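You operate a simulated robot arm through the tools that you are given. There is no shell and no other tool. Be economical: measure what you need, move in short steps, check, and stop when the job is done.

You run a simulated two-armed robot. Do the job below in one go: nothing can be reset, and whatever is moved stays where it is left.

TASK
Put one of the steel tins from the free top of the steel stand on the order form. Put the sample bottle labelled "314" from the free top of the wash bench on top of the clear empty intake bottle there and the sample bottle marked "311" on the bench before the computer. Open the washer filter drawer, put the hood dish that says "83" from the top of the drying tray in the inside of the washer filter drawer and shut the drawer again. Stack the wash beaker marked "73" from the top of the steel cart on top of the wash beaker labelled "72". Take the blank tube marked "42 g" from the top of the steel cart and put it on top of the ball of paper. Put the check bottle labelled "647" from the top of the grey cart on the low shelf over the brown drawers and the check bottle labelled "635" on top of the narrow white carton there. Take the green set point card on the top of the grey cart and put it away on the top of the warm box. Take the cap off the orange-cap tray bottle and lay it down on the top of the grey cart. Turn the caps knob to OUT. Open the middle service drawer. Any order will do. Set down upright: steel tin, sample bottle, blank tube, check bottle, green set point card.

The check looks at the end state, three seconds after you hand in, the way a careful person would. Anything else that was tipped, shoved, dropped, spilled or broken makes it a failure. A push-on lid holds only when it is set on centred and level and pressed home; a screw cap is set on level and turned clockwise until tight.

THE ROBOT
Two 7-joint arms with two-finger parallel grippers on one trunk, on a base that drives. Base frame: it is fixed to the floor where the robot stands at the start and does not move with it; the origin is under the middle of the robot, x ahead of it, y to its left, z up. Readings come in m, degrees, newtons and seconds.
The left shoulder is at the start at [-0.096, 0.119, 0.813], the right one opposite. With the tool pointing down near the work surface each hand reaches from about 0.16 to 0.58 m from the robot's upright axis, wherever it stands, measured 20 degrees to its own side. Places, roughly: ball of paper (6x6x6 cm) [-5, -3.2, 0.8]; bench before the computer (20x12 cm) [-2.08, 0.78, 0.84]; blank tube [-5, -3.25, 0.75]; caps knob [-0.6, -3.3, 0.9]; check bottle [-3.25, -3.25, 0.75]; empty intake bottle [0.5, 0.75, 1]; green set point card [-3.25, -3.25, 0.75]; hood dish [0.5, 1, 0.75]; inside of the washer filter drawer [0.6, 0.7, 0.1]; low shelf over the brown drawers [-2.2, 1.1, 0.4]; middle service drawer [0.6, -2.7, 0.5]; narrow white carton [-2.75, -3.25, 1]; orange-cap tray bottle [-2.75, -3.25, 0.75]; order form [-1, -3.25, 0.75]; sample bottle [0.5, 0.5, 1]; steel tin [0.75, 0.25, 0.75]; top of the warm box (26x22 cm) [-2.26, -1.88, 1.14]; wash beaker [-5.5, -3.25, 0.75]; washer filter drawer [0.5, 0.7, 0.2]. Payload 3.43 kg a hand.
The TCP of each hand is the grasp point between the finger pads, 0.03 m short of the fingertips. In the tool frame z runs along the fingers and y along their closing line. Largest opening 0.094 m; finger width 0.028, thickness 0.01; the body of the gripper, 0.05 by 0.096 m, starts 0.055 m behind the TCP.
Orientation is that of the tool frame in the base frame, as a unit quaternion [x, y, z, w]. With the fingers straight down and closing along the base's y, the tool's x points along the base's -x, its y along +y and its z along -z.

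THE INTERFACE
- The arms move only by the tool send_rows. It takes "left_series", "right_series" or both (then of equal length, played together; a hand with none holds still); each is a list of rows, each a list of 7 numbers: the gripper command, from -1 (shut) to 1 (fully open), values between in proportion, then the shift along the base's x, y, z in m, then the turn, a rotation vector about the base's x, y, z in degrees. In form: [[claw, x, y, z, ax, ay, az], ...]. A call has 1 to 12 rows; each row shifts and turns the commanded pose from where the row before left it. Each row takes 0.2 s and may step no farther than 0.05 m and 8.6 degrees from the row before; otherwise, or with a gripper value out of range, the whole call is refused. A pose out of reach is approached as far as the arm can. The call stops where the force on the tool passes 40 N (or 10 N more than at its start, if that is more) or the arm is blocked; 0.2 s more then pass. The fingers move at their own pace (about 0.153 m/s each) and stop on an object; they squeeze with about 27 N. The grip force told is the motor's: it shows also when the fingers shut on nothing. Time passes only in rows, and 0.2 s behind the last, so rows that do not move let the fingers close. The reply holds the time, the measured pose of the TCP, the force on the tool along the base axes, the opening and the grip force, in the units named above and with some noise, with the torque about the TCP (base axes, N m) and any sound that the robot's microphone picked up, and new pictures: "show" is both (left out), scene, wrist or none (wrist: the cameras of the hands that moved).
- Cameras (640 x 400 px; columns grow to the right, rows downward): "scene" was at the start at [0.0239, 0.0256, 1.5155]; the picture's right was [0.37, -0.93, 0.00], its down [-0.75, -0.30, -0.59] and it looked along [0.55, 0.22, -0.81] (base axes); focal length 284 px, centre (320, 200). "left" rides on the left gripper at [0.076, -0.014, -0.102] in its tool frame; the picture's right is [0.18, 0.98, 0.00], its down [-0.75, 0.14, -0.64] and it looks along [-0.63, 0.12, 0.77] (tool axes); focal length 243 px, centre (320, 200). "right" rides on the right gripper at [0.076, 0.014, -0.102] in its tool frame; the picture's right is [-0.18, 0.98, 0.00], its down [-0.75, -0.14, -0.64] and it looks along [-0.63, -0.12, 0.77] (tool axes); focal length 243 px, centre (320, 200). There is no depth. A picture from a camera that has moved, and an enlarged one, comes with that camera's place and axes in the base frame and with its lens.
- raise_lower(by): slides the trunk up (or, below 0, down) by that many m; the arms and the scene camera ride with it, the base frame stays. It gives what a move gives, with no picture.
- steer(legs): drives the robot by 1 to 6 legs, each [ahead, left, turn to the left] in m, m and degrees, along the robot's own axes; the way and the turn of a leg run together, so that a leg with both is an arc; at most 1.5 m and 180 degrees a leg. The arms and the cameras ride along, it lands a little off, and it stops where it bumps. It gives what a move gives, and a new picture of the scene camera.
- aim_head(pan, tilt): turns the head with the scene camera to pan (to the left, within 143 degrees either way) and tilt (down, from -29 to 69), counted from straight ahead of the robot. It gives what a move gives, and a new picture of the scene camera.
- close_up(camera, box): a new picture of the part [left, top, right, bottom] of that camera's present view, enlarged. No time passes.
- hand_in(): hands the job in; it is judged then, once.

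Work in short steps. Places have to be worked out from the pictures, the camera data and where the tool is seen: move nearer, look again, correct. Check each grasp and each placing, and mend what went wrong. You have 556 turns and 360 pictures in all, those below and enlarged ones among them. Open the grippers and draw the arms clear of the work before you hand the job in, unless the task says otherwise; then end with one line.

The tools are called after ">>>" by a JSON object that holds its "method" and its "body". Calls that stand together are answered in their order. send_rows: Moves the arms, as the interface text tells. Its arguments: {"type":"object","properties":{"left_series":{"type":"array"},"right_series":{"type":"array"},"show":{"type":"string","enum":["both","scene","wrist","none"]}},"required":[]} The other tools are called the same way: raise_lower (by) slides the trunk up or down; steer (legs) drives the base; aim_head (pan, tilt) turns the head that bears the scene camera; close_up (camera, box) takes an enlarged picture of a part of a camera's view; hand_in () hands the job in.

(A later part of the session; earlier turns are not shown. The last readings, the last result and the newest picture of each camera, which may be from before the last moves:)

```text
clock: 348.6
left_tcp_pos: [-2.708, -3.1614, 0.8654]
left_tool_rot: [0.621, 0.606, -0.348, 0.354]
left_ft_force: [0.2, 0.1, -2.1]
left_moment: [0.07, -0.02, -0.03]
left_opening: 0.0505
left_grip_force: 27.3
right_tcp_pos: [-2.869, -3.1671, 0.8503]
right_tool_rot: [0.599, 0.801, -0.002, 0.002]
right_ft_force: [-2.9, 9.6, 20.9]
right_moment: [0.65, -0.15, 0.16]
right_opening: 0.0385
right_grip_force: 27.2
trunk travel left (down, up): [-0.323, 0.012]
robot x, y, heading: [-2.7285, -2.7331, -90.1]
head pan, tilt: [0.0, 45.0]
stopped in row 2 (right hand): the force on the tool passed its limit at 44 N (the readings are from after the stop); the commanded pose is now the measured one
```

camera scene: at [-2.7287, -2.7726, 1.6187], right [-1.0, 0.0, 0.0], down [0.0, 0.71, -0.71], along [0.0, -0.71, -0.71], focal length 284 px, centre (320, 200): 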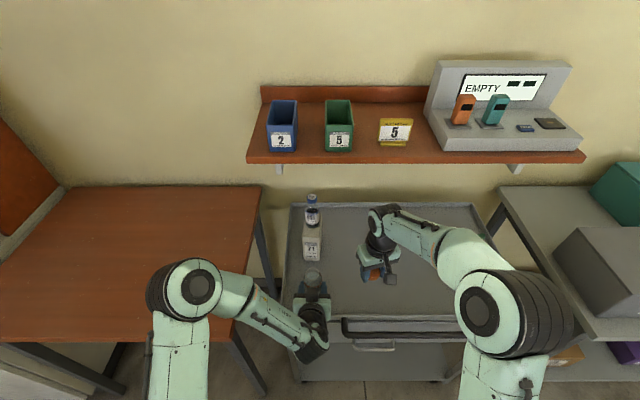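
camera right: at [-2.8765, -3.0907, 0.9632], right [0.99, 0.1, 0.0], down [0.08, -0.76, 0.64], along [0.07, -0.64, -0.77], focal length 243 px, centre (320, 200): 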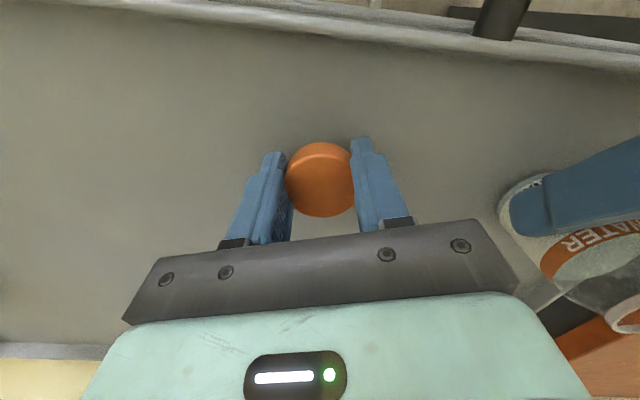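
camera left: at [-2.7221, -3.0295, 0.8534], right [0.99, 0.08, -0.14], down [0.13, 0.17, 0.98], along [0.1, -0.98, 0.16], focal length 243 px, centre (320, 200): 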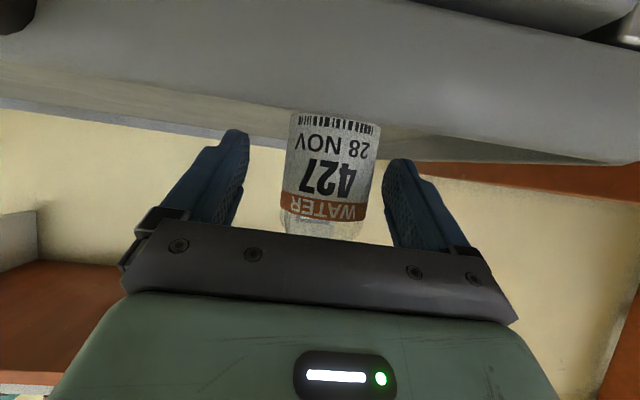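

Fingertips reached the cart top (z 0.82). I open and rise; then release the bottle body with the left hand.

>>> {"method": "send_rows", "body": {"right_series": [[-1, 0, 0, 0.001, 0, 0, 0], [0, 0, 0, 0, 0, 0, 0], [0.4, 0, 0, 0, 0, 0, 0], [0.4, 0, 0, 0.03, 0, 0, 0], [0.4, 0, 0, 0.04, 0, 0, 0], [0.4, 0, 0.02, 0.04, 0, 0, 0], [0.4, -0.02, 0.03, 0.03, 0, 0, 0], [0.4, -0.02, 0.03, 0.03, 0, 0, 0]], "show": "both"}}

```text
clock: 350.4
left_tcp_pos: [-2.7086, -3.1612, 0.8649]
left_tool_rot: [0.621, 0.606, -0.348, 0.355]
left_ft_force: [0.7, 0.7, -0.8]
left_moment: [-0.01, -0.04, 0.0]
left_opening: 0.0501
left_grip_force: 26.9
right_tcp_pos: [-2.9108, -3.087, 1.021]
right_tool_rot: [0.599, 0.801, -0.003, 0.002]
right_ft_force: [-0.2, 1.0, 0.0]
right_moment: [0.01, 0.0, 0.02]
right_opening: 0.0657
right_grip_force: 0.0
trunk travel left (down, up): [-0.323, 0.012]
robot x, y, heading: [-2.7228, -2.7295, -89.9]
head pan, tilt: [0.0, 45.0]
camera scene: at [-2.7284, -2.7707, 1.6186], right [-1.0, 0.0, 0.0], down [0.0, 0.71, -0.71], along [0.0, -0.71, -0.71], focal length 284 px, centre (320, 200)
camera right: at [-2.9189, -3.009, 1.1236], right [0.99, 0.1, 0.0], down [0.08, -0.76, 0.65], along [0.07, -0.64, -0.76], focal length 243 px, centre (320, 200)
```

scene: 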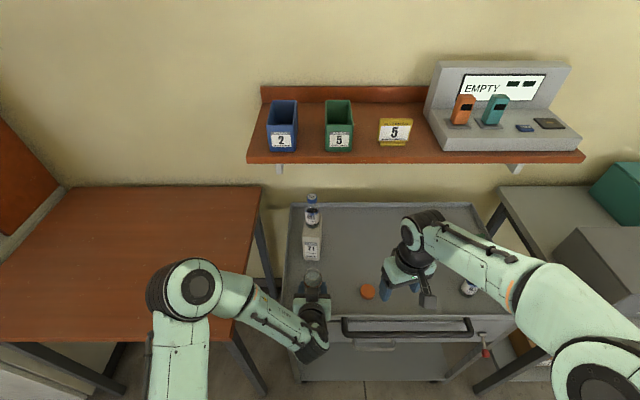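
right: 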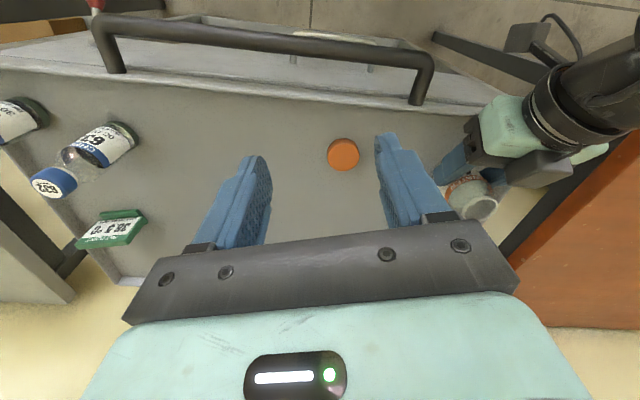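

The cap lies on the cart. I release the bottle and retreat along the tool axis.

>>> {"method": "send_rows", "body": {"left_series": [[0.2, 0, 0, 0, 0, 0, 0], [0.5, 0, 0, 0, 0, 0, 0], [0.8, 0, 0, 0, 0, 0, 0], [0.8, 0, 0.017, 0.01, 0, 0, 0], [0.8, 0, 0.035, 0.02, 0, 0, 0], [0.8, 0, 0.03, 0.03, 0, 0, 0], [0.8, 0, 0, 0.04, 0, 0, 0]], "show": "both"}}

```text
clock: 351.9
left_tcp_pos: [-2.7076, -3.0792, 0.9665]
left_tool_rot: [0.622, 0.606, -0.348, 0.354]
left_ft_force: [-0.4, 0.8, 0.1]
left_moment: [-0.01, -0.04, -0.02]
left_opening: 0.0846
left_grip_force: 0.1
right_tcp_pos: [-2.9106, -3.0873, 1.0216]
right_tool_rot: [0.599, 0.801, -0.002, 0.003]
right_ft_force: [-0.7, 0.1, -0.8]
right_moment: [-0.01, -0.02, 0.05]
right_opening: 0.0658
right_grip_force: 0.0
trunk travel left (down, up): [-0.323, 0.012]
robot x, y, heading: [-2.7286, -2.7342, -89.9]
head pan, tilt: [0.0, 45.0]
camera scene: at [-2.7279, -2.7711, 1.6187], right [-1.0, 0.0, 0.0], down [0.0, 0.71, -0.71], along [0.0, -0.71, -0.71], focal length 284 px, centre (320, 200)
camera left: at [-2.7193, -2.9526, 0.9533], right [0.99, 0.08, -0.14], down [0.13, 0.17, 0.98], along [0.1, -0.98, 0.16], focal length 243 px, centre (320, 200)
```

scene: 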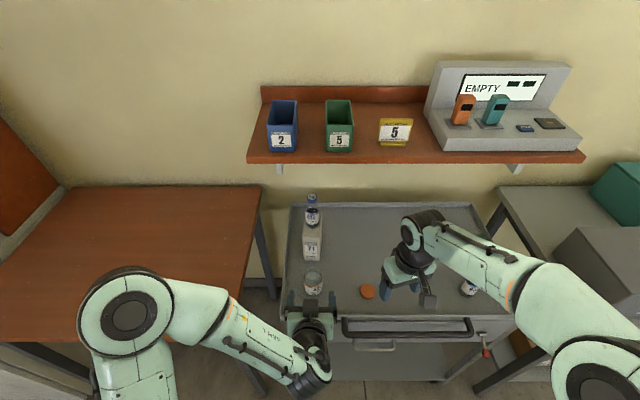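
left: 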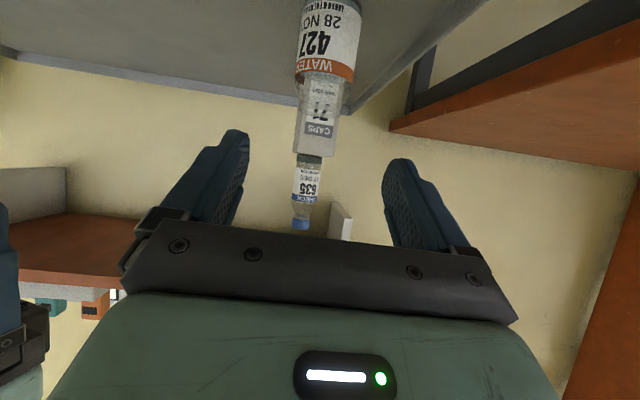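

Bottle 427 stands open, cap beside it. I restore both hands to vertical and head for the steel cart to the west.

>>> {"method": "send_rows", "body": {"left_series": [[0, 0.02, 0.02, 0.02, 8.5, 0, 0], [0, 0.02, 0.02, 0.02, 8.5, 0, 0], [0, 0.03, 0.02, 0.02, 8.5, 0, 0], [0, 0.03, 0.01, 0.02, 8.5, 0, 0], [0, 0.03, 0.01, 0.02, 8.5, 0, 0], [0, 0.03, 0.01, 0.02, 8.5, 0, 0], [0, 0.02, 0.01, 0.02, 8.5, 0, 0]], "right_series": [[0, -0.01, 0.02, 0.02, 0, 0, -8.5], [0, -0.01, 0.02, 0.02, 0, 0, -8.5], [0, -0.01, 0.02, 0.02, 0, 0, 0], [0, 0, 0.01, 0.02, 0, 0, 0], [0, 0, 0, 0, 0, 0, 0], [0, 0, 0, 0, 0, 0, 0], [0, 0, 0, 0, 0, 0, 0]], "show": "none"}}

>>> {"method": "steer", "body": {"legs": [[-0.2, 0, 0], [0, -1.2, 0], [0, -1.0, 0]]}}

```text
clock: 353.6
left_tcp_pos: [-2.5288, -2.9803, 1.1041]
left_tool_rot: [0.715, 0.699, -0.001, -0.003]
left_ft_force: [-0.2, 0.2, 0.3]
left_moment: [0.01, -0.02, -0.01]
left_opening: 0.0472
left_grip_force: 0.0
right_tcp_pos: [-2.9391, -3.0156, 1.0976]
right_tool_rot: [0.711, 0.703, -0.002, 0.002]
right_ft_force: [-0.1, 0.1, 0.4]
right_moment: [0.0, 0.0, 0.04]
right_opening: 0.0471
right_grip_force: 0.1
trunk travel left (down, up): [-0.323, 0.012]
robot x, y, heading: [-2.7259, -2.7319, -90.0]
head pan, tilt: [0.0, 45.0]
```

```text
clock: 374.0
left_tcp_pos: [-4.694, -2.794, 1.1041]
left_tool_rot: [0.703, 0.711, -0.001, -0.002]
left_ft_force: [0.0, 0.1, -0.1]
left_moment: [0.0, -0.03, 0.03]
left_opening: 0.0471
left_grip_force: 0.2
right_tcp_pos: [-5.1028, -2.8438, 1.0987]
right_tool_rot: [0.698, 0.716, -0.001, 0.002]
right_ft_force: [0.1, -0.2, 0.9]
right_moment: [0.01, -0.03, -0.01]
right_opening: 0.0468
right_grip_force: 0.1
trunk travel left (down, up): [-0.323, 0.012]
robot x, y, heading: [-4.9025, -2.5579, -88.3]
head pan, tilt: [0.0, 45.0]
camera scene: at [-4.9013, -2.5936, 1.6187], right [-1.0, -0.03, 0.0], down [-0.02, 0.71, -0.71], along [0.02, -0.71, -0.71], focal length 284 px, centre (320, 200)
```

scene: 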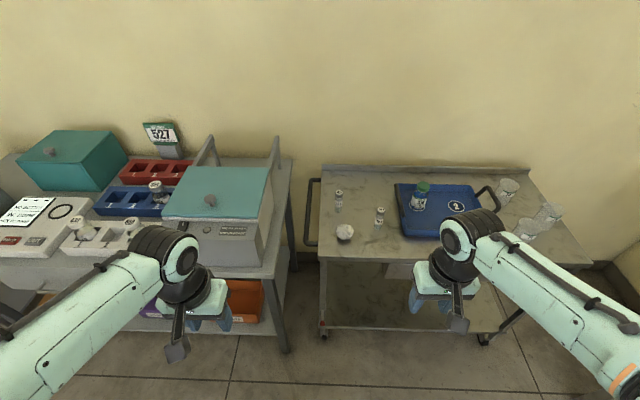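

The steel cart is here: paper ball, two small tubes, a blue tray and three beakers. I zoom in.

>>> {"method": "close_up", "body": {"camera": "scene", "box": [315, 170, 435, 260]}}

>>> {"method": "close_up", "body": {"camera": "scene", "box": [470, 165, 590, 255]}}

```text
4.44 times, centred on (375, 215) of scene
camera zoom: at [-4.9013, -2.5936, 1.6187], right [-1.0, -0.03, 0.0], down [-0.02, 0.71, -0.71], along [0.02, -0.71, -0.71], focal length 1263 px, centre (76, 133)
```

zoom: 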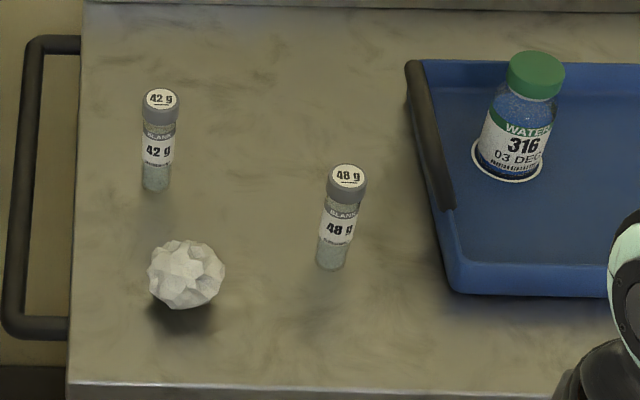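

```text
4.44 times, centred on (530, 210) of scene
camera zoom: at [-4.9013, -2.5936, 1.6187], right [-1.0, -0.03, 0.0], down [-0.02, 0.71, -0.71], along [0.02, -0.71, -0.71], focal length 1263 px, centre (-613, 156)
```

zoom: 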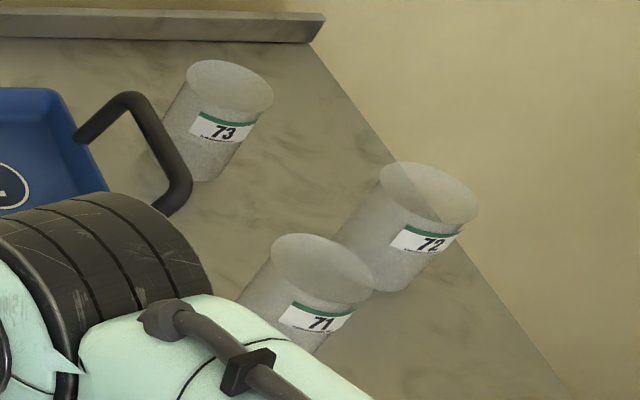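

Tube 42 g, the paper ball, and beakers 73/72 are identified. I move in front of them (slightly right, closer) to triangulate.

>>> {"method": "steer", "body": {"legs": [[0, -0.2, -1.7], [0.22, 0, 0]]}}

>>> {"method": "close_up", "body": {"camera": "scene", "box": [200, 200, 360, 310]}}

```text
clock: 377.7
left_tcp_pos: [-4.9004, -3.026, 1.1037]
left_tool_rot: [0.714, 0.7, 0.0, -0.002]
left_ft_force: [0.2, 0.1, -0.1]
left_moment: [-0.01, -0.01, 0.0]
left_opening: 0.0471
left_grip_force: 0.1
right_tcp_pos: [-5.3097, -3.0619, 1.0974]
right_tool_rot: [0.711, 0.704, -0.002, 0.002]
right_ft_force: [-0.5, 0.0, 0.6]
right_moment: [-0.02, 0.0, -0.04]
right_opening: 0.0469
right_grip_force: 0.1
trunk travel left (down, up): [-0.323, 0.012]
robot x, y, heading: [-5.1046, -2.7801, -89.9]
head pan, tilt: [0.0, 45.0]
camera scene: at [-5.0996, -2.8185, 1.6185], right [-1.0, 0.0, 0.0], down [0.0, 0.71, -0.71], along [0.0, -0.71, -0.71], focal length 284 px, centre (320, 200)
```

scene: 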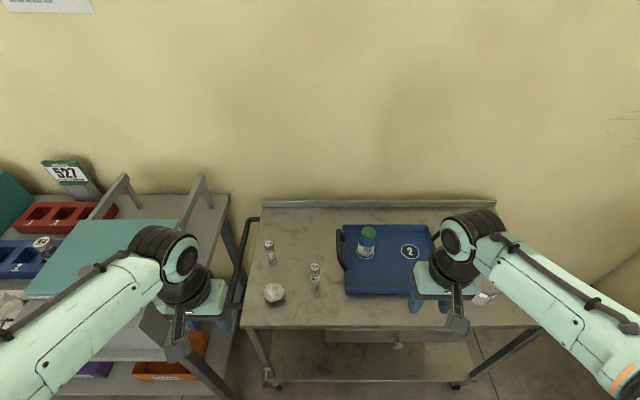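

```text
3.64 times, centred on (280, 255) of scene
camera zoom: at [-5.0996, -2.8185, 1.6185], right [-1.0, 0.0, 0.0], down [0.0, 0.71, -0.71], along [0.0, -0.71, -0.71], focal length 1033 px, centre (466, 0)
```

zoom: 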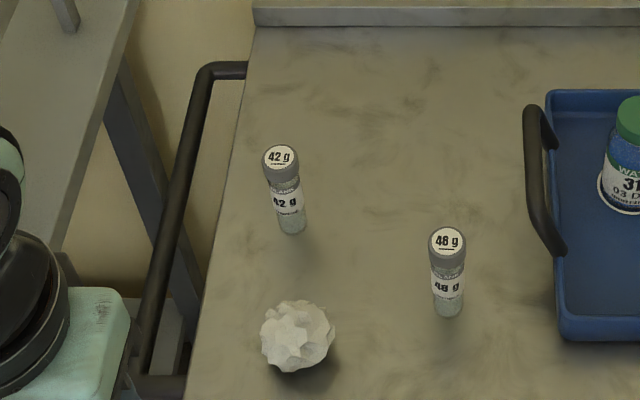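

Triangulated: cart top z≈0.825, tube 42 g at (−4.946,−3.322), ball centre (−4.968,−3.208,0.852), radius ≈28 mm. I look closer at the ball's top.

>>> {"method": "close_up", "body": {"camera": "scene", "box": [255, 275, 295, 310]}}

```text
11.43 times, centred on (275, 292) of scene
camera zoom: at [-5.0996, -2.8185, 1.6185], right [-1.0, 0.0, 0.0], down [0.0, 0.71, -0.71], along [0.0, -0.71, -0.71], focal length 3248 px, centre (834, -857)
```

zoom: 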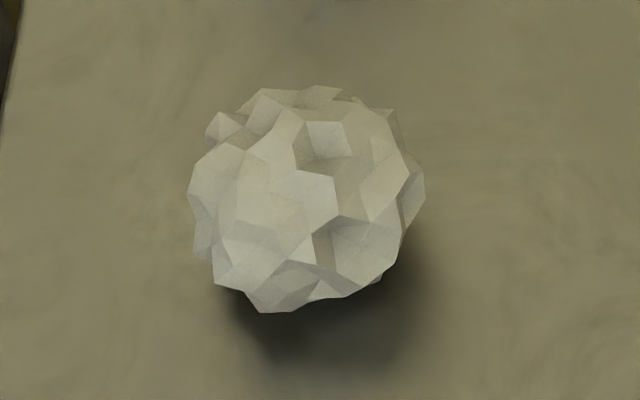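

I approach tube 42 g with the left hand pitched 51° (fingers closing along x), passing above the ball.

>>> {"method": "send_rows", "body": {"left_series": [[0, -0.006, -0.022, -0.01, -8.5, 0, 0], [0, -0.006, -0.022, -0.01, -8.5, 0, 0], [0, -0.006, -0.022, -0.01, -8.5, 0, 0], [0, -0.006, -0.022, -0.01, -8.5, 0, 0], [0, -0.006, -0.022, -0.01, -8.5, 0, 0], [0, -0.006, -0.022, -0.01, -8.5, 0, 0], [0, -0.005, -0.025, -0.03, 0, 0, 0], [0, -0.005, -0.025, -0.03, 0, 0, 0]], "show": "wrist"}}

```text
clock: 379.5
left_tcp_pos: [-4.9471, -3.2088, 0.9859]
left_tool_rot: [0.645, 0.631, -0.302, 0.306]
left_ft_force: [0.2, 0.3, -1.1]
left_moment: [0.01, 0.0, 0.02]
left_opening: 0.047
left_grip_force: 0.1
right_tcp_pos: [-5.3097, -3.0642, 1.0974]
right_tool_rot: [0.71, 0.704, -0.002, 0.002]
right_ft_force: [-0.7, -0.4, -0.8]
right_moment: [0.03, -0.03, 0.03]
right_opening: 0.0469
right_grip_force: 0.1
trunk travel left (down, up): [-0.323, 0.012]
robot x, y, heading: [-5.0972, -2.7764, -90.0]
head pan, tilt: [0.0, 45.0]
camera left: at [-4.9588, -3.0809, 0.9909], right [0.99, 0.1, -0.13], down [0.13, 0.02, 0.99], along [0.1, -0.99, 0.01], focal length 243 px, centre (320, 200)
```

left: 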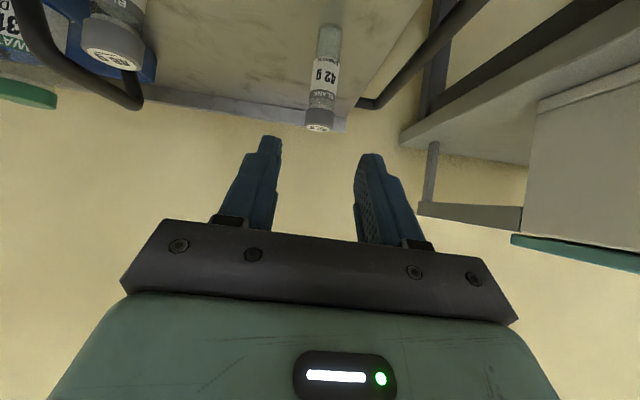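

Tube at (−4.945,≈−3.312), top z 0.931. I advance onto it.

>>> {"method": "send_rows", "body": {"left_series": [[0, 0.001, -0.022, -0.03, 0, 0, 0], [0, 0, -0.028, -0.028, 0, 0, 0], [0, 0, -0.025, -0.025, 0, 0, 0], [0, 0, 0, 0, 0, 0, 0]], "show": "both"}}

```text
clock: 380.5
left_tcp_pos: [-4.9444, -3.2828, 0.9015]
left_tool_rot: [0.646, 0.631, -0.302, 0.306]
left_ft_force: [0.7, 0.0, 0.2]
left_moment: [0.01, 0.03, 0.0]
left_opening: 0.0469
left_grip_force: 0.0
right_tcp_pos: [-5.3111, -3.0628, 1.0982]
right_tool_rot: [0.71, 0.704, -0.003, 0.002]
right_ft_force: [-0.8, 0.8, 0.7]
right_moment: [0.02, -0.01, -0.01]
right_opening: 0.0471
right_grip_force: 0.0
trunk travel left (down, up): [-0.323, 0.012]
robot x, y, heading: [-5.0971, -2.782, -90.0]
head pan, tilt: [0.0, 45.0]
camera scene: at [-5.0999, -2.8184, 1.6187], right [-1.0, 0.0, 0.0], down [0.0, 0.71, -0.71], along [0.0, -0.71, -0.71], focal length 284 px, centre (320, 200)
camera left: at [-4.9557, -3.1544, 0.9064], right [0.99, 0.1, -0.13], down [0.13, 0.02, 0.99], along [0.1, -0.99, 0.01], focal length 243 px, centre (320, 200)
```

scene: 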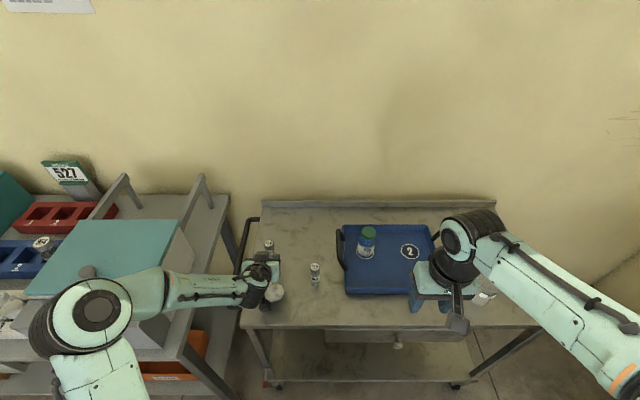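
left: 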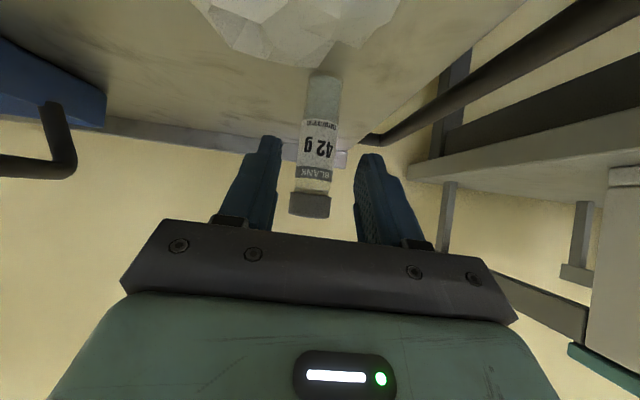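

The wrist camera would come too near the ball at this pitch. I rise a little and reduce the pitch to ~30°.

>>> {"method": "send_rows", "body": {"left_series": [[0, 0, 0, 0.03, 0, 0, 0], [0, 0, 0, 0.02, 7, 0, 0], [0, 0, 0, 0, 7, 0, 0], [0, 0, 0, 0, 7, 0, 0], [0, 0, -0.01, 0, 0, 0, 0]], "show": "wrist"}}

```text
clock: 381.7
left_tcp_pos: [-4.9468, -3.2939, 0.9506]
left_tool_rot: [0.691, 0.675, -0.182, 0.183]
left_ft_force: [0.5, -0.3, -0.8]
left_moment: [0.0, -0.01, -0.03]
left_opening: 0.0471
left_grip_force: 0.0
right_tcp_pos: [-5.311, -3.0621, 1.0981]
right_tool_rot: [0.71, 0.704, -0.002, 0.003]
right_ft_force: [-1.4, 0.2, 0.0]
right_moment: [0.0, 0.0, 0.0]
right_opening: 0.047
right_grip_force: 0.1
trunk travel left (down, up): [-0.323, 0.012]
robot x, y, heading: [-5.0997, -2.7819, -90.0]
head pan, tilt: [0.0, 45.0]
camera left: at [-4.9577, -3.1768, 1.002], right [0.99, 0.14, -0.08], down [0.13, -0.34, 0.93], along [0.1, -0.93, -0.35], focal length 243 px, centre (320, 200)
```

left: 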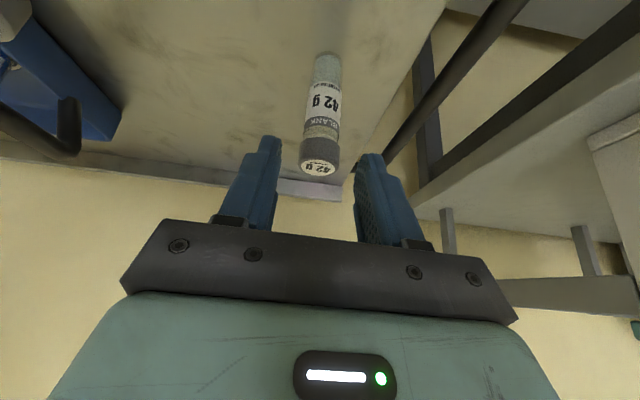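

>>> {"method": "send_rows", "body": {"left_series": [[0, 0.001, -0.006, -0.022, 0, 0, 0], [0, 0, -0.006, -0.02, 0, 0, 0], [0, 0, -0.007, -0.018, 0, 0, 0], [0, 0, 0, 0, 0, 0, 0]], "show": "wrist"}}

```text
clock: 382.7
left_tcp_pos: [-4.9447, -3.3128, 0.8906]
left_tool_rot: [0.69, 0.676, -0.182, 0.184]
left_ft_force: [0.8, -0.5, -0.1]
left_moment: [-0.05, 0.0, 0.02]
left_opening: 0.0469
left_grip_force: 0.2
right_tcp_pos: [-5.3092, -3.063, 1.0987]
right_tool_rot: [0.711, 0.704, -0.003, 0.003]
right_ft_force: [0.4, -0.2, 0.6]
right_moment: [0.03, 0.02, 0.01]
right_opening: 0.0472
right_grip_force: 0.1
trunk travel left (down, up): [-0.323, 0.012]
robot x, y, heading: [-5.0991, -2.7848, -89.8]
head pan, tilt: [0.0, 45.0]
camera left: at [-4.9556, -3.1948, 0.9426], right [0.99, 0.14, -0.08], down [0.13, -0.33, 0.93], along [0.1, -0.93, -0.35], focal length 243 px, centre (320, 200)
```

left: 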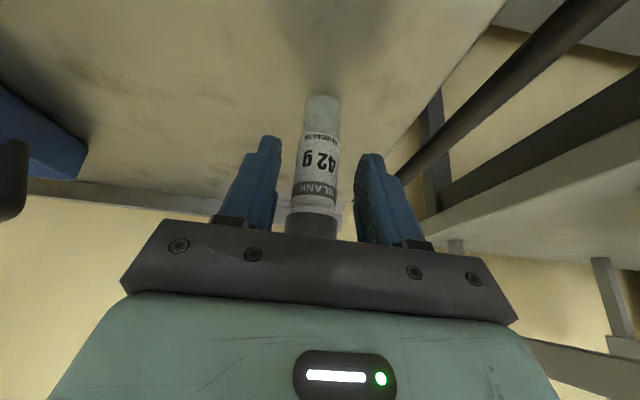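

The tube is between the fingers; I close and lift.

>>> {"method": "send_rows", "body": {"left_series": [[-1, 0, 0, 0, 0, 0, 0], [-1, 0, 0, 0, 0, 0, 0], [-1, 0, 0, 0, 0, 0, 0], [-1, 0, 0, 0.02, 0, 0, 0], [-1, 0, 0, 0.03, 0, 0, 0], [-1, 0, 0, 0.04, 0, 0, 0]], "show": "wrist"}}

```text
clock: 384.1
left_tcp_pos: [-4.9414, -3.3138, 0.9786]
left_tool_rot: [0.692, 0.674, -0.182, 0.183]
left_ft_force: [-0.2, 0.0, 0.9]
left_moment: [0.0, 0.0, -0.01]
left_opening: 0.0245
left_grip_force: 26.7
right_tcp_pos: [-5.3099, -3.0621, 1.0982]
right_tool_rot: [0.71, 0.704, -0.003, 0.003]
right_ft_force: [-1.4, 0.1, 0.1]
right_moment: [-0.01, 0.01, -0.02]
right_opening: 0.0471
right_grip_force: 0.0
trunk travel left (down, up): [-0.323, 0.012]
robot x, y, heading: [-5.0954, -2.7841, -90.0]
head pan, tilt: [0.0, 45.0]
camera left: at [-4.9538, -3.1954, 1.0306], right [0.99, 0.14, -0.08], down [0.13, -0.34, 0.93], along [0.1, -0.93, -0.35], focal length 243 px, centre (320, 200)
```

left: 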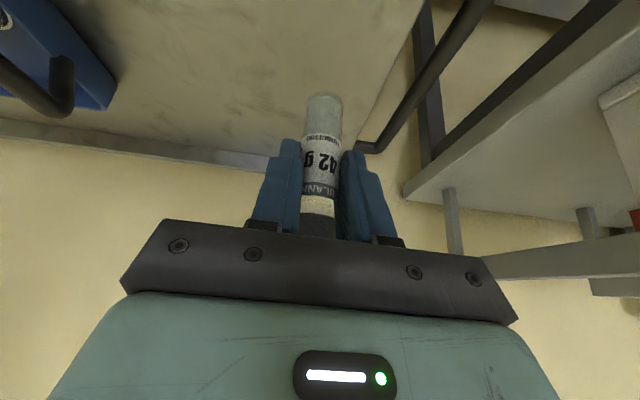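

Gripped (24.5 mm), bottom about z 0.913. I carry it over the ball (−4.967,−3.208).

>>> {"method": "send_rows", "body": {"left_series": [[-1, -0.008, 0.035, 0.005, 0, 0, 0], [-1, -0.009, 0.035, 0, 0, 0, 0], [-1, -0.009, 0.035, 0, 0, 0, 0], [-1, 0, 0, 0, 0, 0, 0]], "show": "both"}}

>>> {"method": "close_up", "body": {"camera": "left", "box": [240, 30, 400, 150]}}

>>> {"method": "close_up", "body": {"camera": "scene", "box": [250, 260, 310, 310]}}

```text
clock: 385.1
left_tcp_pos: [-4.97, -3.209, 0.9856]
left_tool_rot: [0.691, 0.675, -0.181, 0.183]
left_ft_force: [0.1, 0.0, -0.1]
left_moment: [-0.03, -0.01, 0.0]
left_opening: 0.0244
left_grip_force: 27.1
right_tcp_pos: [-5.3095, -3.0637, 1.0988]
right_tool_rot: [0.71, 0.704, -0.003, 0.002]
right_ft_force: [0.1, 0.0, -0.4]
right_moment: [0.0, 0.01, 0.0]
right_opening: 0.047
right_grip_force: 0.2
trunk travel left (down, up): [-0.323, 0.012]
robot x, y, heading: [-5.0984, -2.7813, -90.0]
head pan, tilt: [0.0, 45.0]
camera scene: at [-5.0995, -2.8193, 1.6187], right [-1.0, 0.0, 0.0], down [0.0, 0.71, -0.71], along [0.0, -0.71, -0.71], focal length 284 px, centre (320, 200)
camera left: at [-4.9828, -3.0905, 1.0377], right [0.99, 0.14, -0.08], down [0.13, -0.34, 0.93], along [0.1, -0.93, -0.35], focal length 243 px, centre (320, 200)
```

scene: 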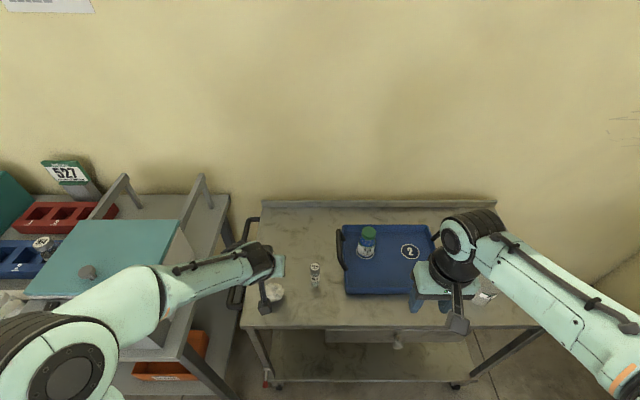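
left: 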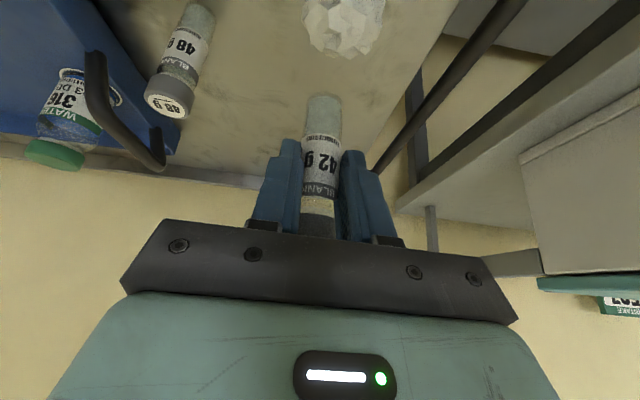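

```text
3.33 times, centred on (320, 90) of left
camera zoom: at [-4.9828, -3.0905, 1.0377], right [0.99, 0.14, -0.08], down [0.13, -0.34, 0.93], along [0.1, -0.93, -0.35], focal length 809 px, centre (320, 567)
```

zoom: 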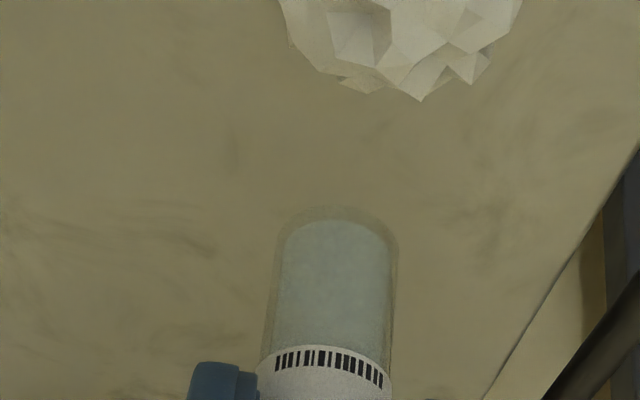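

```text
8.00 times, centred on (280, 285) of scene
camera zoom: at [-5.0995, -2.8193, 1.6187], right [-1.0, 0.0, 0.0], down [0.0, 0.71, -0.71], along [0.0, -0.71, -0.71], focal length 2274 px, centre (640, -480)
```

zoom: 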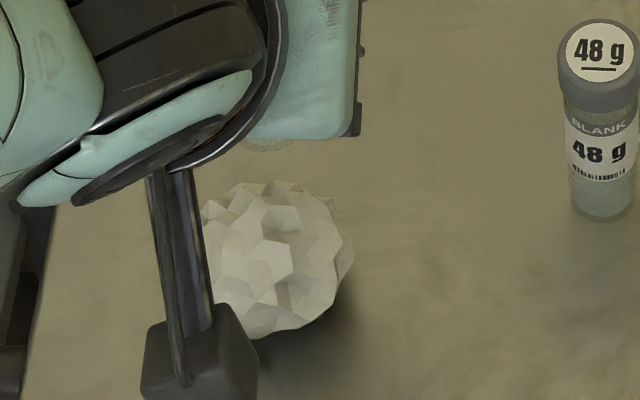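

From the wrist view the ball is about (+10,+5) mm from under the tube. I shift and lower a bit, then look again.

>>> {"method": "send_rows", "body": {"left_series": [[-1, 0.009, 0.005, 0, 0, 0, 0], [-1, 0, 0, -0.015, 0, 0, 0], [-1, 0, 0, 0, 0, 0, 0]], "show": "none"}}

>>> {"method": "close_up", "body": {"camera": "left", "box": [240, 20, 400, 140]}}

```text
clock: 385.9
left_tcp_pos: [-4.9608, -3.203, 0.9716]
left_tool_rot: [0.691, 0.675, -0.182, 0.184]
left_ft_force: [0.5, 0.4, 0.0]
left_moment: [0.04, 0.02, -0.01]
left_opening: 0.0243
left_grip_force: 26.4
right_tcp_pos: [-5.31, -3.0633, 1.0996]
right_tool_rot: [0.71, 0.704, -0.002, 0.002]
right_ft_force: [-0.4, 0.1, 0.4]
right_moment: [-0.01, 0.01, 0.0]
right_opening: 0.047
right_grip_force: 0.0
trunk travel left (down, up): [-0.323, 0.012]
robot x, y, heading: [-5.0993, -2.7794, -89.6]
head pan, tilt: [0.0, 45.0]
```

```text
3.33 times, centred on (320, 80) of left
camera zoom: at [-4.9727, -3.0846, 1.023], right [0.99, 0.14, -0.08], down [0.13, -0.33, 0.93], along [0.1, -0.93, -0.35], focal length 809 px, centre (320, 600)
```

zoom: 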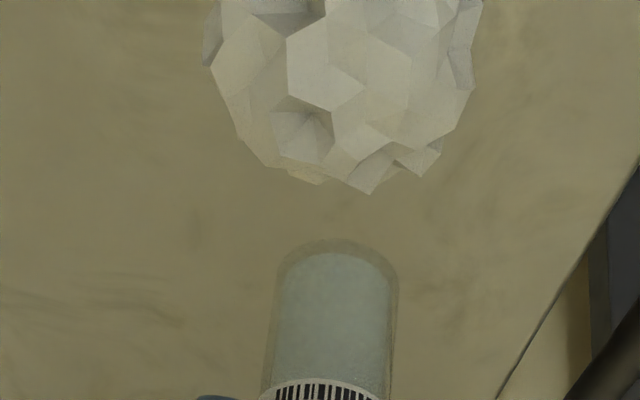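

Well aligned now (within 3 mm). I lower toward the ball in small steps.

>>> {"method": "send_rows", "body": {"left_series": [[-1, -0.002, 0, -0.008, 0, 0, 0], [-1, 0, 0, -0.008, 0, 0, 0], [-1, 0, 0, 0, 0, 0, 0]], "show": "none"}}

>>> {"method": "close_up", "body": {"camera": "left", "box": [240, 20, 400, 140]}}

```text
clock: 386.7
left_tcp_pos: [-4.9627, -3.2014, 0.9549]
left_tool_rot: [0.691, 0.675, -0.182, 0.184]
left_ft_force: [-0.4, -1.0, -0.4]
left_moment: [0.01, 0.0, -0.01]
left_opening: 0.0244
left_grip_force: 27.5
right_tcp_pos: [-5.3112, -3.0634, 1.1]
right_tool_rot: [0.711, 0.704, -0.002, 0.002]
right_ft_force: [-0.1, 0.0, 0.5]
right_moment: [0.02, -0.02, -0.01]
right_opening: 0.0468
right_grip_force: 0.0
trunk travel left (down, up): [-0.323, 0.012]
robot x, y, heading: [-5.0953, -2.7807, -90.2]
head pan, tilt: [0.0, 45.0]
```

```text
3.33 times, centred on (320, 80) of left
camera zoom: at [-4.9747, -3.0843, 1.0069], right [0.99, 0.14, -0.08], down [0.13, -0.34, 0.93], along [0.1, -0.93, -0.35], focal length 809 px, centre (320, 600)
```

zoom: 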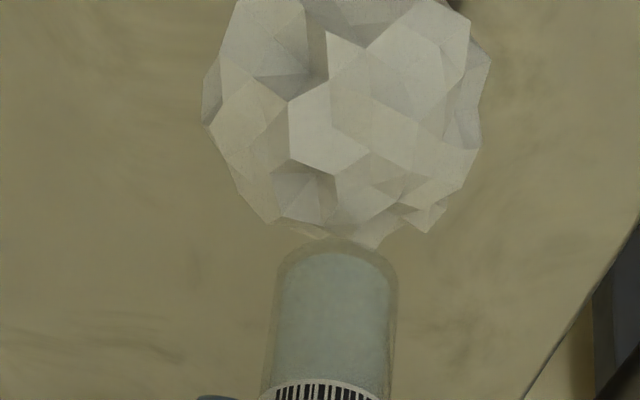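

>>> {"method": "send_rows", "body": {"left_series": [[-1, 0, 0, -0.003, 0, 0, 0], [-1, 0, 0, -0.003, 0, 0, 0], [-1, 0, 0, 0, 0, 0, 0]], "show": "none"}}

>>> {"method": "send_rows", "body": {"left_series": [[-1, 0, 0, -0.002, 0, 0, 0], [-1, 0, 0, -0.002, 0, 0, 0], [-1, 0, 0, 0, 0, 0, 0]], "show": "none"}}

>>> {"method": "close_up", "body": {"camera": "left", "box": [240, 20, 400, 140]}}

```text
clock: 387.5
left_tcp_pos: [-4.963, -3.203, 0.9486]
left_tool_rot: [0.691, 0.675, -0.182, 0.182]
left_ft_force: [0.2, 1.2, -0.5]
left_moment: [0.04, -0.02, 0.0]
left_opening: 0.0245
left_grip_force: 27.0
right_tcp_pos: [-5.3099, -3.0627, 1.0992]
right_tool_rot: [0.71, 0.704, -0.003, 0.003]
right_ft_force: [0.4, -0.1, -0.7]
right_moment: [0.01, 0.0, 0.01]
right_opening: 0.0472
right_grip_force: 0.1
trunk travel left (down, up): [-0.323, 0.012]
robot x, y, heading: [-5.0996, -2.7783, -90.0]
head pan, tilt: [0.0, 45.0]
```

```text
clock: 388.3
left_tcp_pos: [-4.9637, -3.204, 0.9461]
left_tool_rot: [0.69, 0.675, -0.183, 0.184]
left_ft_force: [0.4, -0.5, 6.5]
left_moment: [-0.16, 0.01, 0.0]
left_opening: 0.0243
left_grip_force: 27.0
right_tcp_pos: [-5.3101, -3.063, 1.0986]
right_tool_rot: [0.71, 0.704, -0.003, 0.003]
right_ft_force: [0.2, 0.4, -0.4]
right_moment: [-0.01, -0.01, -0.04]
right_opening: 0.0472
right_grip_force: 0.1
trunk travel left (down, up): [-0.323, 0.012]
robot x, y, heading: [-5.0978, -2.7807, -89.9]
head pan, tilt: [0.0, 45.0]
```

```text
3.33 times, centred on (320, 80) of left
camera zoom: at [-4.9742, -3.0844, 0.997], right [0.99, 0.14, -0.09], down [0.13, -0.33, 0.93], along [0.1, -0.93, -0.35], focal length 809 px, centre (320, 600)
```

zoom: 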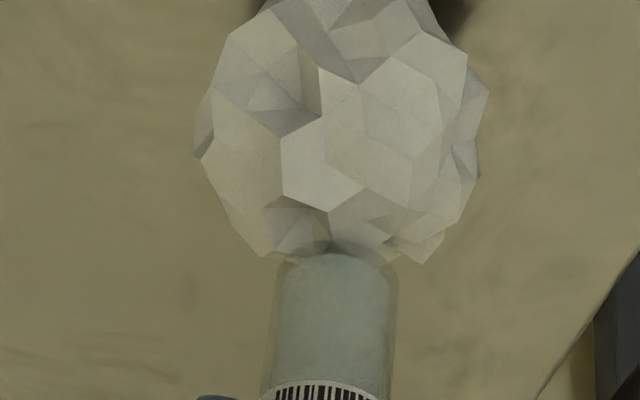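

Contact (6.5 N). I ease the push and open the fingers by only a few millimetres to see whether it stands.

>>> {"method": "send_rows", "body": {"left_series": [[-1, 0, 0, 0.0005, 0, 0, 0], [-0.44, 0, 0, 0, 0, 0, 0], [-0.4, 0, 0, 0, 0, 0, 0], [-0.4, 0, 0, 0, 0, 0, 0], [-0.4, 0, 0, 0, 0, 0, 0]], "show": "wrist"}}

>>> {"method": "close_up", "body": {"camera": "left", "box": [220, 20, 420, 250]}}

```text
clock: 389.5
left_tcp_pos: [-4.9634, -3.2012, 0.9448]
left_tool_rot: [0.69, 0.676, -0.182, 0.184]
left_ft_force: [-0.2, 0.3, 0.5]
left_moment: [0.0, 0.02, -0.01]
left_opening: 0.0282
left_grip_force: 0.0
right_tcp_pos: [-5.3099, -3.0625, 1.0995]
right_tool_rot: [0.71, 0.704, -0.002, 0.002]
right_ft_force: [-0.9, -0.6, 0.7]
right_moment: [0.02, -0.03, 0.05]
right_opening: 0.0467
right_grip_force: 0.1
trunk travel left (down, up): [-0.323, 0.012]
robot x, y, heading: [-5.0999, -2.7816, -90.0]
head pan, tilt: [0.0, 45.0]
camera left: at [-4.9745, -3.0838, 0.9962], right [0.99, 0.14, -0.08], down [0.13, -0.34, 0.93], along [0.1, -0.93, -0.35], focal length 243 px, centre (320, 200)
```

left: 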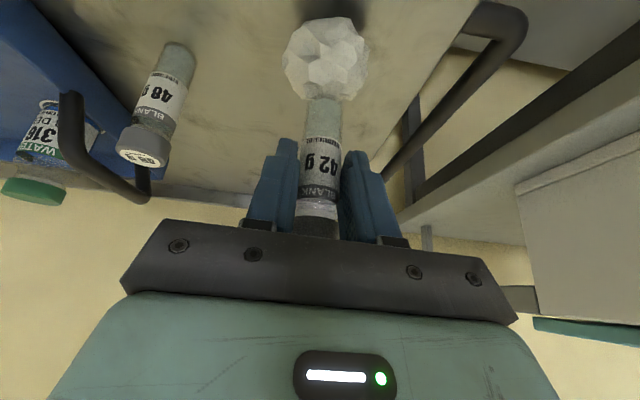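

```text
1.74 times, centred on (320, 135) of left
camera zoom: at [-4.9745, -3.0838, 0.9962], right [0.99, 0.14, -0.08], down [0.13, -0.34, 0.93], along [0.1, -0.93, -0.35], focal length 422 px, centre (320, 313)
```

zoom: 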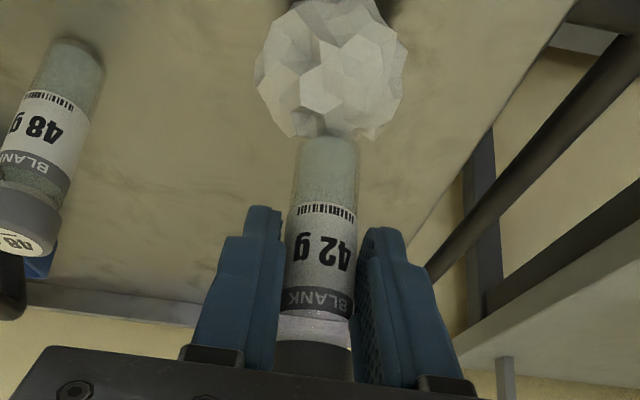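

It stands so far. I wait and open a little more, checking again.

>>> {"method": "send_rows", "body": {"left_series": [[-0.3, 0, 0, 0, 0, 0, 0], [-0.2, 0, 0, 0, 0, 0, 0], [-0.2, 0, 0, 0, 0, 0, 0], [-0.2, 0, 0, 0, 0, 0, 0], [-0.2, 0, 0, 0, 0, 0, 0]], "show": "none"}}

>>> {"method": "close_up", "body": {"camera": "left", "box": [220, 20, 420, 250]}}

```text
clock: 390.7
left_tcp_pos: [-4.9627, -3.2016, 0.9437]
left_tool_rot: [0.69, 0.676, -0.182, 0.184]
left_ft_force: [0.7, 0.2, -0.5]
left_moment: [0.0, -0.03, -0.01]
left_opening: 0.0377
left_grip_force: 0.1
right_tcp_pos: [-5.3102, -3.0623, 1.0981]
right_tool_rot: [0.71, 0.704, -0.002, 0.003]
right_ft_force: [0.1, -0.8, 0.3]
right_moment: [0.02, 0.02, 0.02]
right_opening: 0.0471
right_grip_force: 0.0
trunk travel left (down, up): [-0.323, 0.012]
robot x, y, heading: [-5.0971, -2.7801, -89.9]
head pan, tilt: [0.0, 45.0]
```

```text
1.74 times, centred on (320, 135) of left
camera zoom: at [-4.9745, -3.0838, 0.9962], right [0.99, 0.14, -0.08], down [0.13, -0.34, 0.93], along [0.1, -0.93, -0.35], focal length 422 px, centre (320, 313)
```

zoom: 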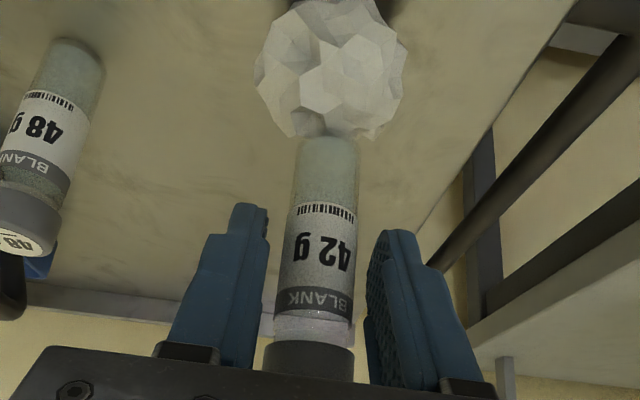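

It stands stably. I open further and retreat straight along the tool axis.

>>> {"method": "send_rows", "body": {"left_series": [[0.1, 0, 0, 0, 0, 0, 0], [0.1, 0, 0.008, 0.014, 0, 0, 0], [0.1, 0, 0.015, 0.026, 0, 0, 0], [0.1, 0, 0.02, 0.035, 0, 0, 0], [0.1, 0, 0.02, 0.035, 0, 0, 0], [0.1, 0, 0.03, 0.01, 0, 0, 0]], "show": "both"}}

>>> {"method": "close_up", "body": {"camera": "scene", "box": [240, 230, 320, 310]}}

```text
clock: 392.1
left_tcp_pos: [-4.9609, -3.1063, 1.0652]
left_tool_rot: [0.691, 0.675, -0.182, 0.184]
left_ft_force: [-0.6, 0.6, 0.3]
left_moment: [-0.01, 0.02, -0.03]
left_opening: 0.0518
left_grip_force: 0.1
right_tcp_pos: [-5.3092, -3.0624, 1.0979]
right_tool_rot: [0.71, 0.704, -0.003, 0.003]
right_ft_force: [0.2, 0.4, -0.2]
right_moment: [0.0, 0.01, 0.0]
right_opening: 0.0469
right_grip_force: 0.2
trunk travel left (down, up): [-0.323, 0.012]
robot x, y, heading: [-5.0991, -2.7837, -89.9]
head pan, tilt: [0.0, 45.0]
camera scene: at [-5.0994, -2.8176, 1.6186], right [-1.0, 0.0, 0.0], down [0.0, 0.71, -0.71], along [0.0, -0.71, -0.71], focal length 284 px, centre (320, 200)
camera left: at [-4.9727, -2.9888, 1.1165], right [0.99, 0.14, -0.09], down [0.13, -0.34, 0.93], along [0.1, -0.93, -0.35], focal length 243 px, centre (320, 200)
```

scene: 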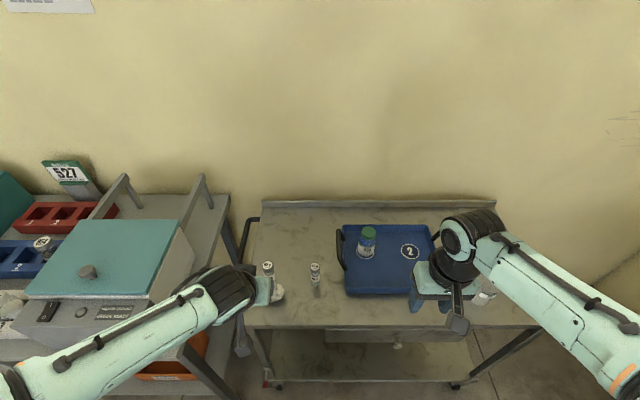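
left: 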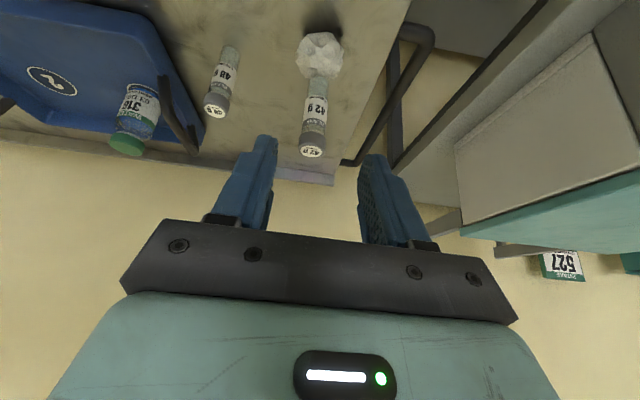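

```text
5.00 times, centred on (280, 270) of scene
camera zoom: at [-5.0994, -2.8176, 1.6186], right [-1.0, 0.0, 0.0], down [0.0, 0.71, -0.71], along [0.0, -0.71, -0.71], focal length 1421 px, centre (520, -150)
```

zoom: 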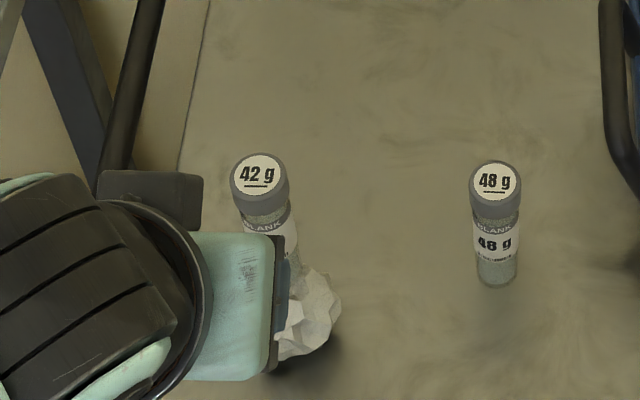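

Tube 42 g stands on the paper ball. I retract the left hand carefully, back off, and strafe toward the beakers.

>>> {"method": "send_rows", "body": {"left_series": [[0.1, 0, 0.03, 0.02, 0, 0, 0], [0.1, 0.01, 0.03, 0.01, 8, 0, 0], [0.1, 0.01, 0.02, 0.01, 8, 0, 0], [0.1, 0.01, 0.02, 0, 8, 0, 0], [0.1, 0.01, 0.01, 0, 6, 0, 0]], "show": "none"}}

>>> {"method": "steer", "body": {"legs": [[-0.15, 0, 0], [0, -0.4, 0], [0.15, 0, 0]]}}

```text
clock: 393.3
left_tcp_pos: [-4.923, -2.9997, 1.1063]
left_tool_rot: [0.715, 0.699, 0.001, -0.003]
left_ft_force: [0.2, -0.1, 0.0]
left_moment: [0.0, -0.03, 0.02]
left_opening: 0.0517
left_grip_force: 0.0
right_tcp_pos: [-5.3103, -3.0628, 1.0993]
right_tool_rot: [0.71, 0.704, -0.002, 0.002]
right_ft_force: [-0.3, 0.0, 0.4]
right_moment: [-0.03, 0.0, 0.0]
right_opening: 0.047
right_grip_force: 0.0
trunk travel left (down, up): [-0.323, 0.012]
robot x, y, heading: [-5.0995, -2.7807, -90.1]
head pan, tilt: [0.0, 45.0]
```

```text
clock: 399.4
left_tcp_pos: [-5.3289, -2.9913, 1.1049]
left_tool_rot: [0.719, 0.695, -0.001, -0.001]
left_ft_force: [0.5, 0.1, -0.1]
left_moment: [0.0, -0.01, 0.0]
left_opening: 0.0519
left_grip_force: 0.1
right_tcp_pos: [-5.7161, -3.0509, 1.0971]
right_tool_rot: [0.714, 0.7, -0.003, 0.003]
right_ft_force: [-0.8, -0.2, -0.3]
right_moment: [0.02, 0.0, 0.0]
right_opening: 0.047
right_grip_force: 0.1
trunk travel left (down, up): [-0.323, 0.012]
robot x, y, heading: [-5.5069, -2.7719, -90.7]
head pan, tilt: [0.0, 45.0]
camera scene: at [-5.5042, -2.8092, 1.6184], right [-1.0, 0.01, 0.0], down [0.01, 0.71, -0.71], along [-0.01, -0.71, -0.71], focal length 284 px, centre (320, 200)
```

scene: 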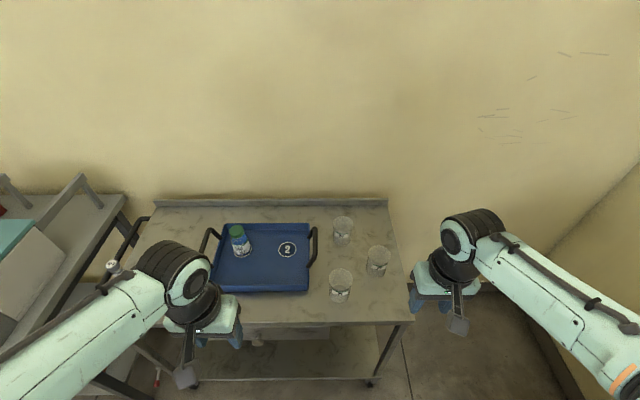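

>>> {"method": "close_up", "body": {"camera": "scene", "box": [295, 200, 415, 310]}}

```text
3.64 times, centred on (355, 255) of scene
camera zoom: at [-5.5042, -2.8092, 1.6184], right [-1.0, 0.01, 0.0], down [0.01, 0.71, -0.71], along [-0.01, -0.71, -0.71], focal length 1033 px, centre (193, 0)
```

zoom: 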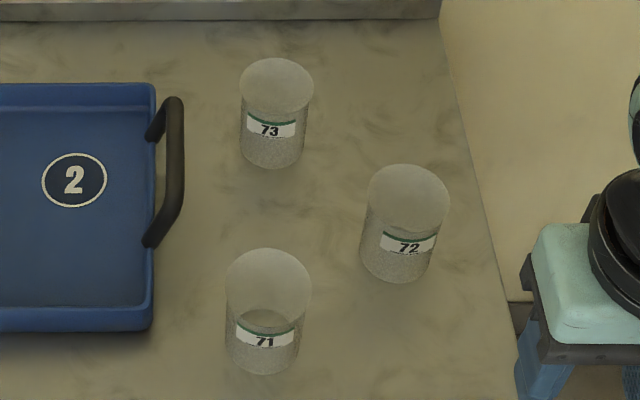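

Measured: 73 at (−5.587,−3.406), rim z≈0.91, D≈66 mm; 72 at (−5.684,−3.28). I approach 73 with the right hand pitched 30°, over the other beakers.

>>> {"method": "send_rows", "body": {"right_series": [[0.5, 0.016, -0.035, 0, 0, 0, 0], [0.8, 0.016, -0.035, 0, -7.5, 0, 0], [1, 0.016, -0.035, 0, -7.5, 0, 0], [1, 0.016, -0.035, 0, -7.5, 0, 0], [1, 0.016, -0.035, 0, -7.5, 0, 0], [1, 0.016, -0.04, -0.01, 0, 0, 0], [1, 0.016, -0.035, -0.02, 0, 0, 0], [1, 0.015, -0.03, -0.03, 0, 0, 0], [1, 0, -0.01, -0.03, 0, 0, 0]], "show": "both"}}

```text
clock: 401.4
left_tcp_pos: [-5.3296, -2.9922, 1.1057]
left_tool_rot: [0.718, 0.696, -0.001, -0.001]
left_ft_force: [-0.2, 0.3, -0.1]
left_moment: [0.01, 0.0, 0.02]
left_opening: 0.0518
left_grip_force: 0.2
right_tcp_pos: [-5.5908, -3.3421, 1.0069]
right_tool_rot: [0.688, 0.677, -0.183, 0.187]
right_ft_force: [0.4, 0.0, 0.0]
right_moment: [0.02, -0.04, 0.02]
right_opening: 0.0942
right_grip_force: 0.1
trunk travel left (down, up): [-0.323, 0.012]
robot x, y, heading: [-5.504, -2.7731, -90.5]
head pan, tilt: [0.0, 45.0]
camera scene: at [-5.5043, -2.8101, 1.6187], right [-1.0, 0.01, 0.0], down [0.01, 0.71, -0.71], along [-0.01, -0.71, -0.71], focal length 284 px, centre (320, 200)
camera right: at [-5.5745, -3.2258, 1.0578], right [0.98, -0.17, 0.1], down [-0.16, -0.32, 0.93], along [-0.13, -0.93, -0.34], focal length 243 px, centre (320, 200)
```

scene: 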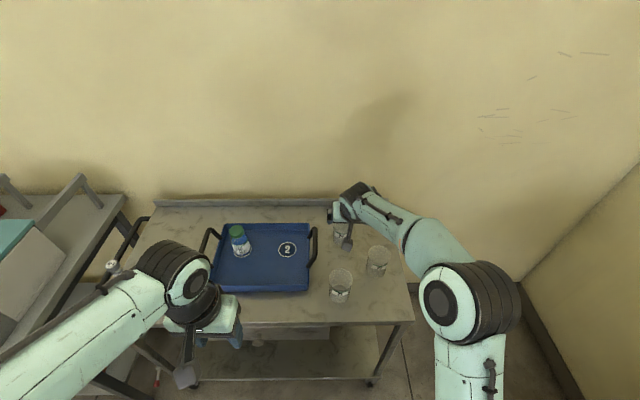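
right: 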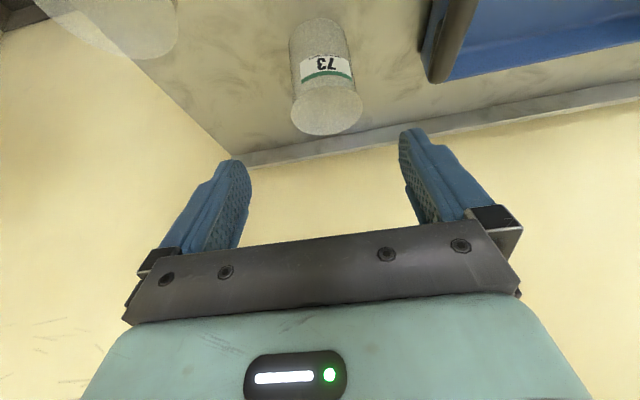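

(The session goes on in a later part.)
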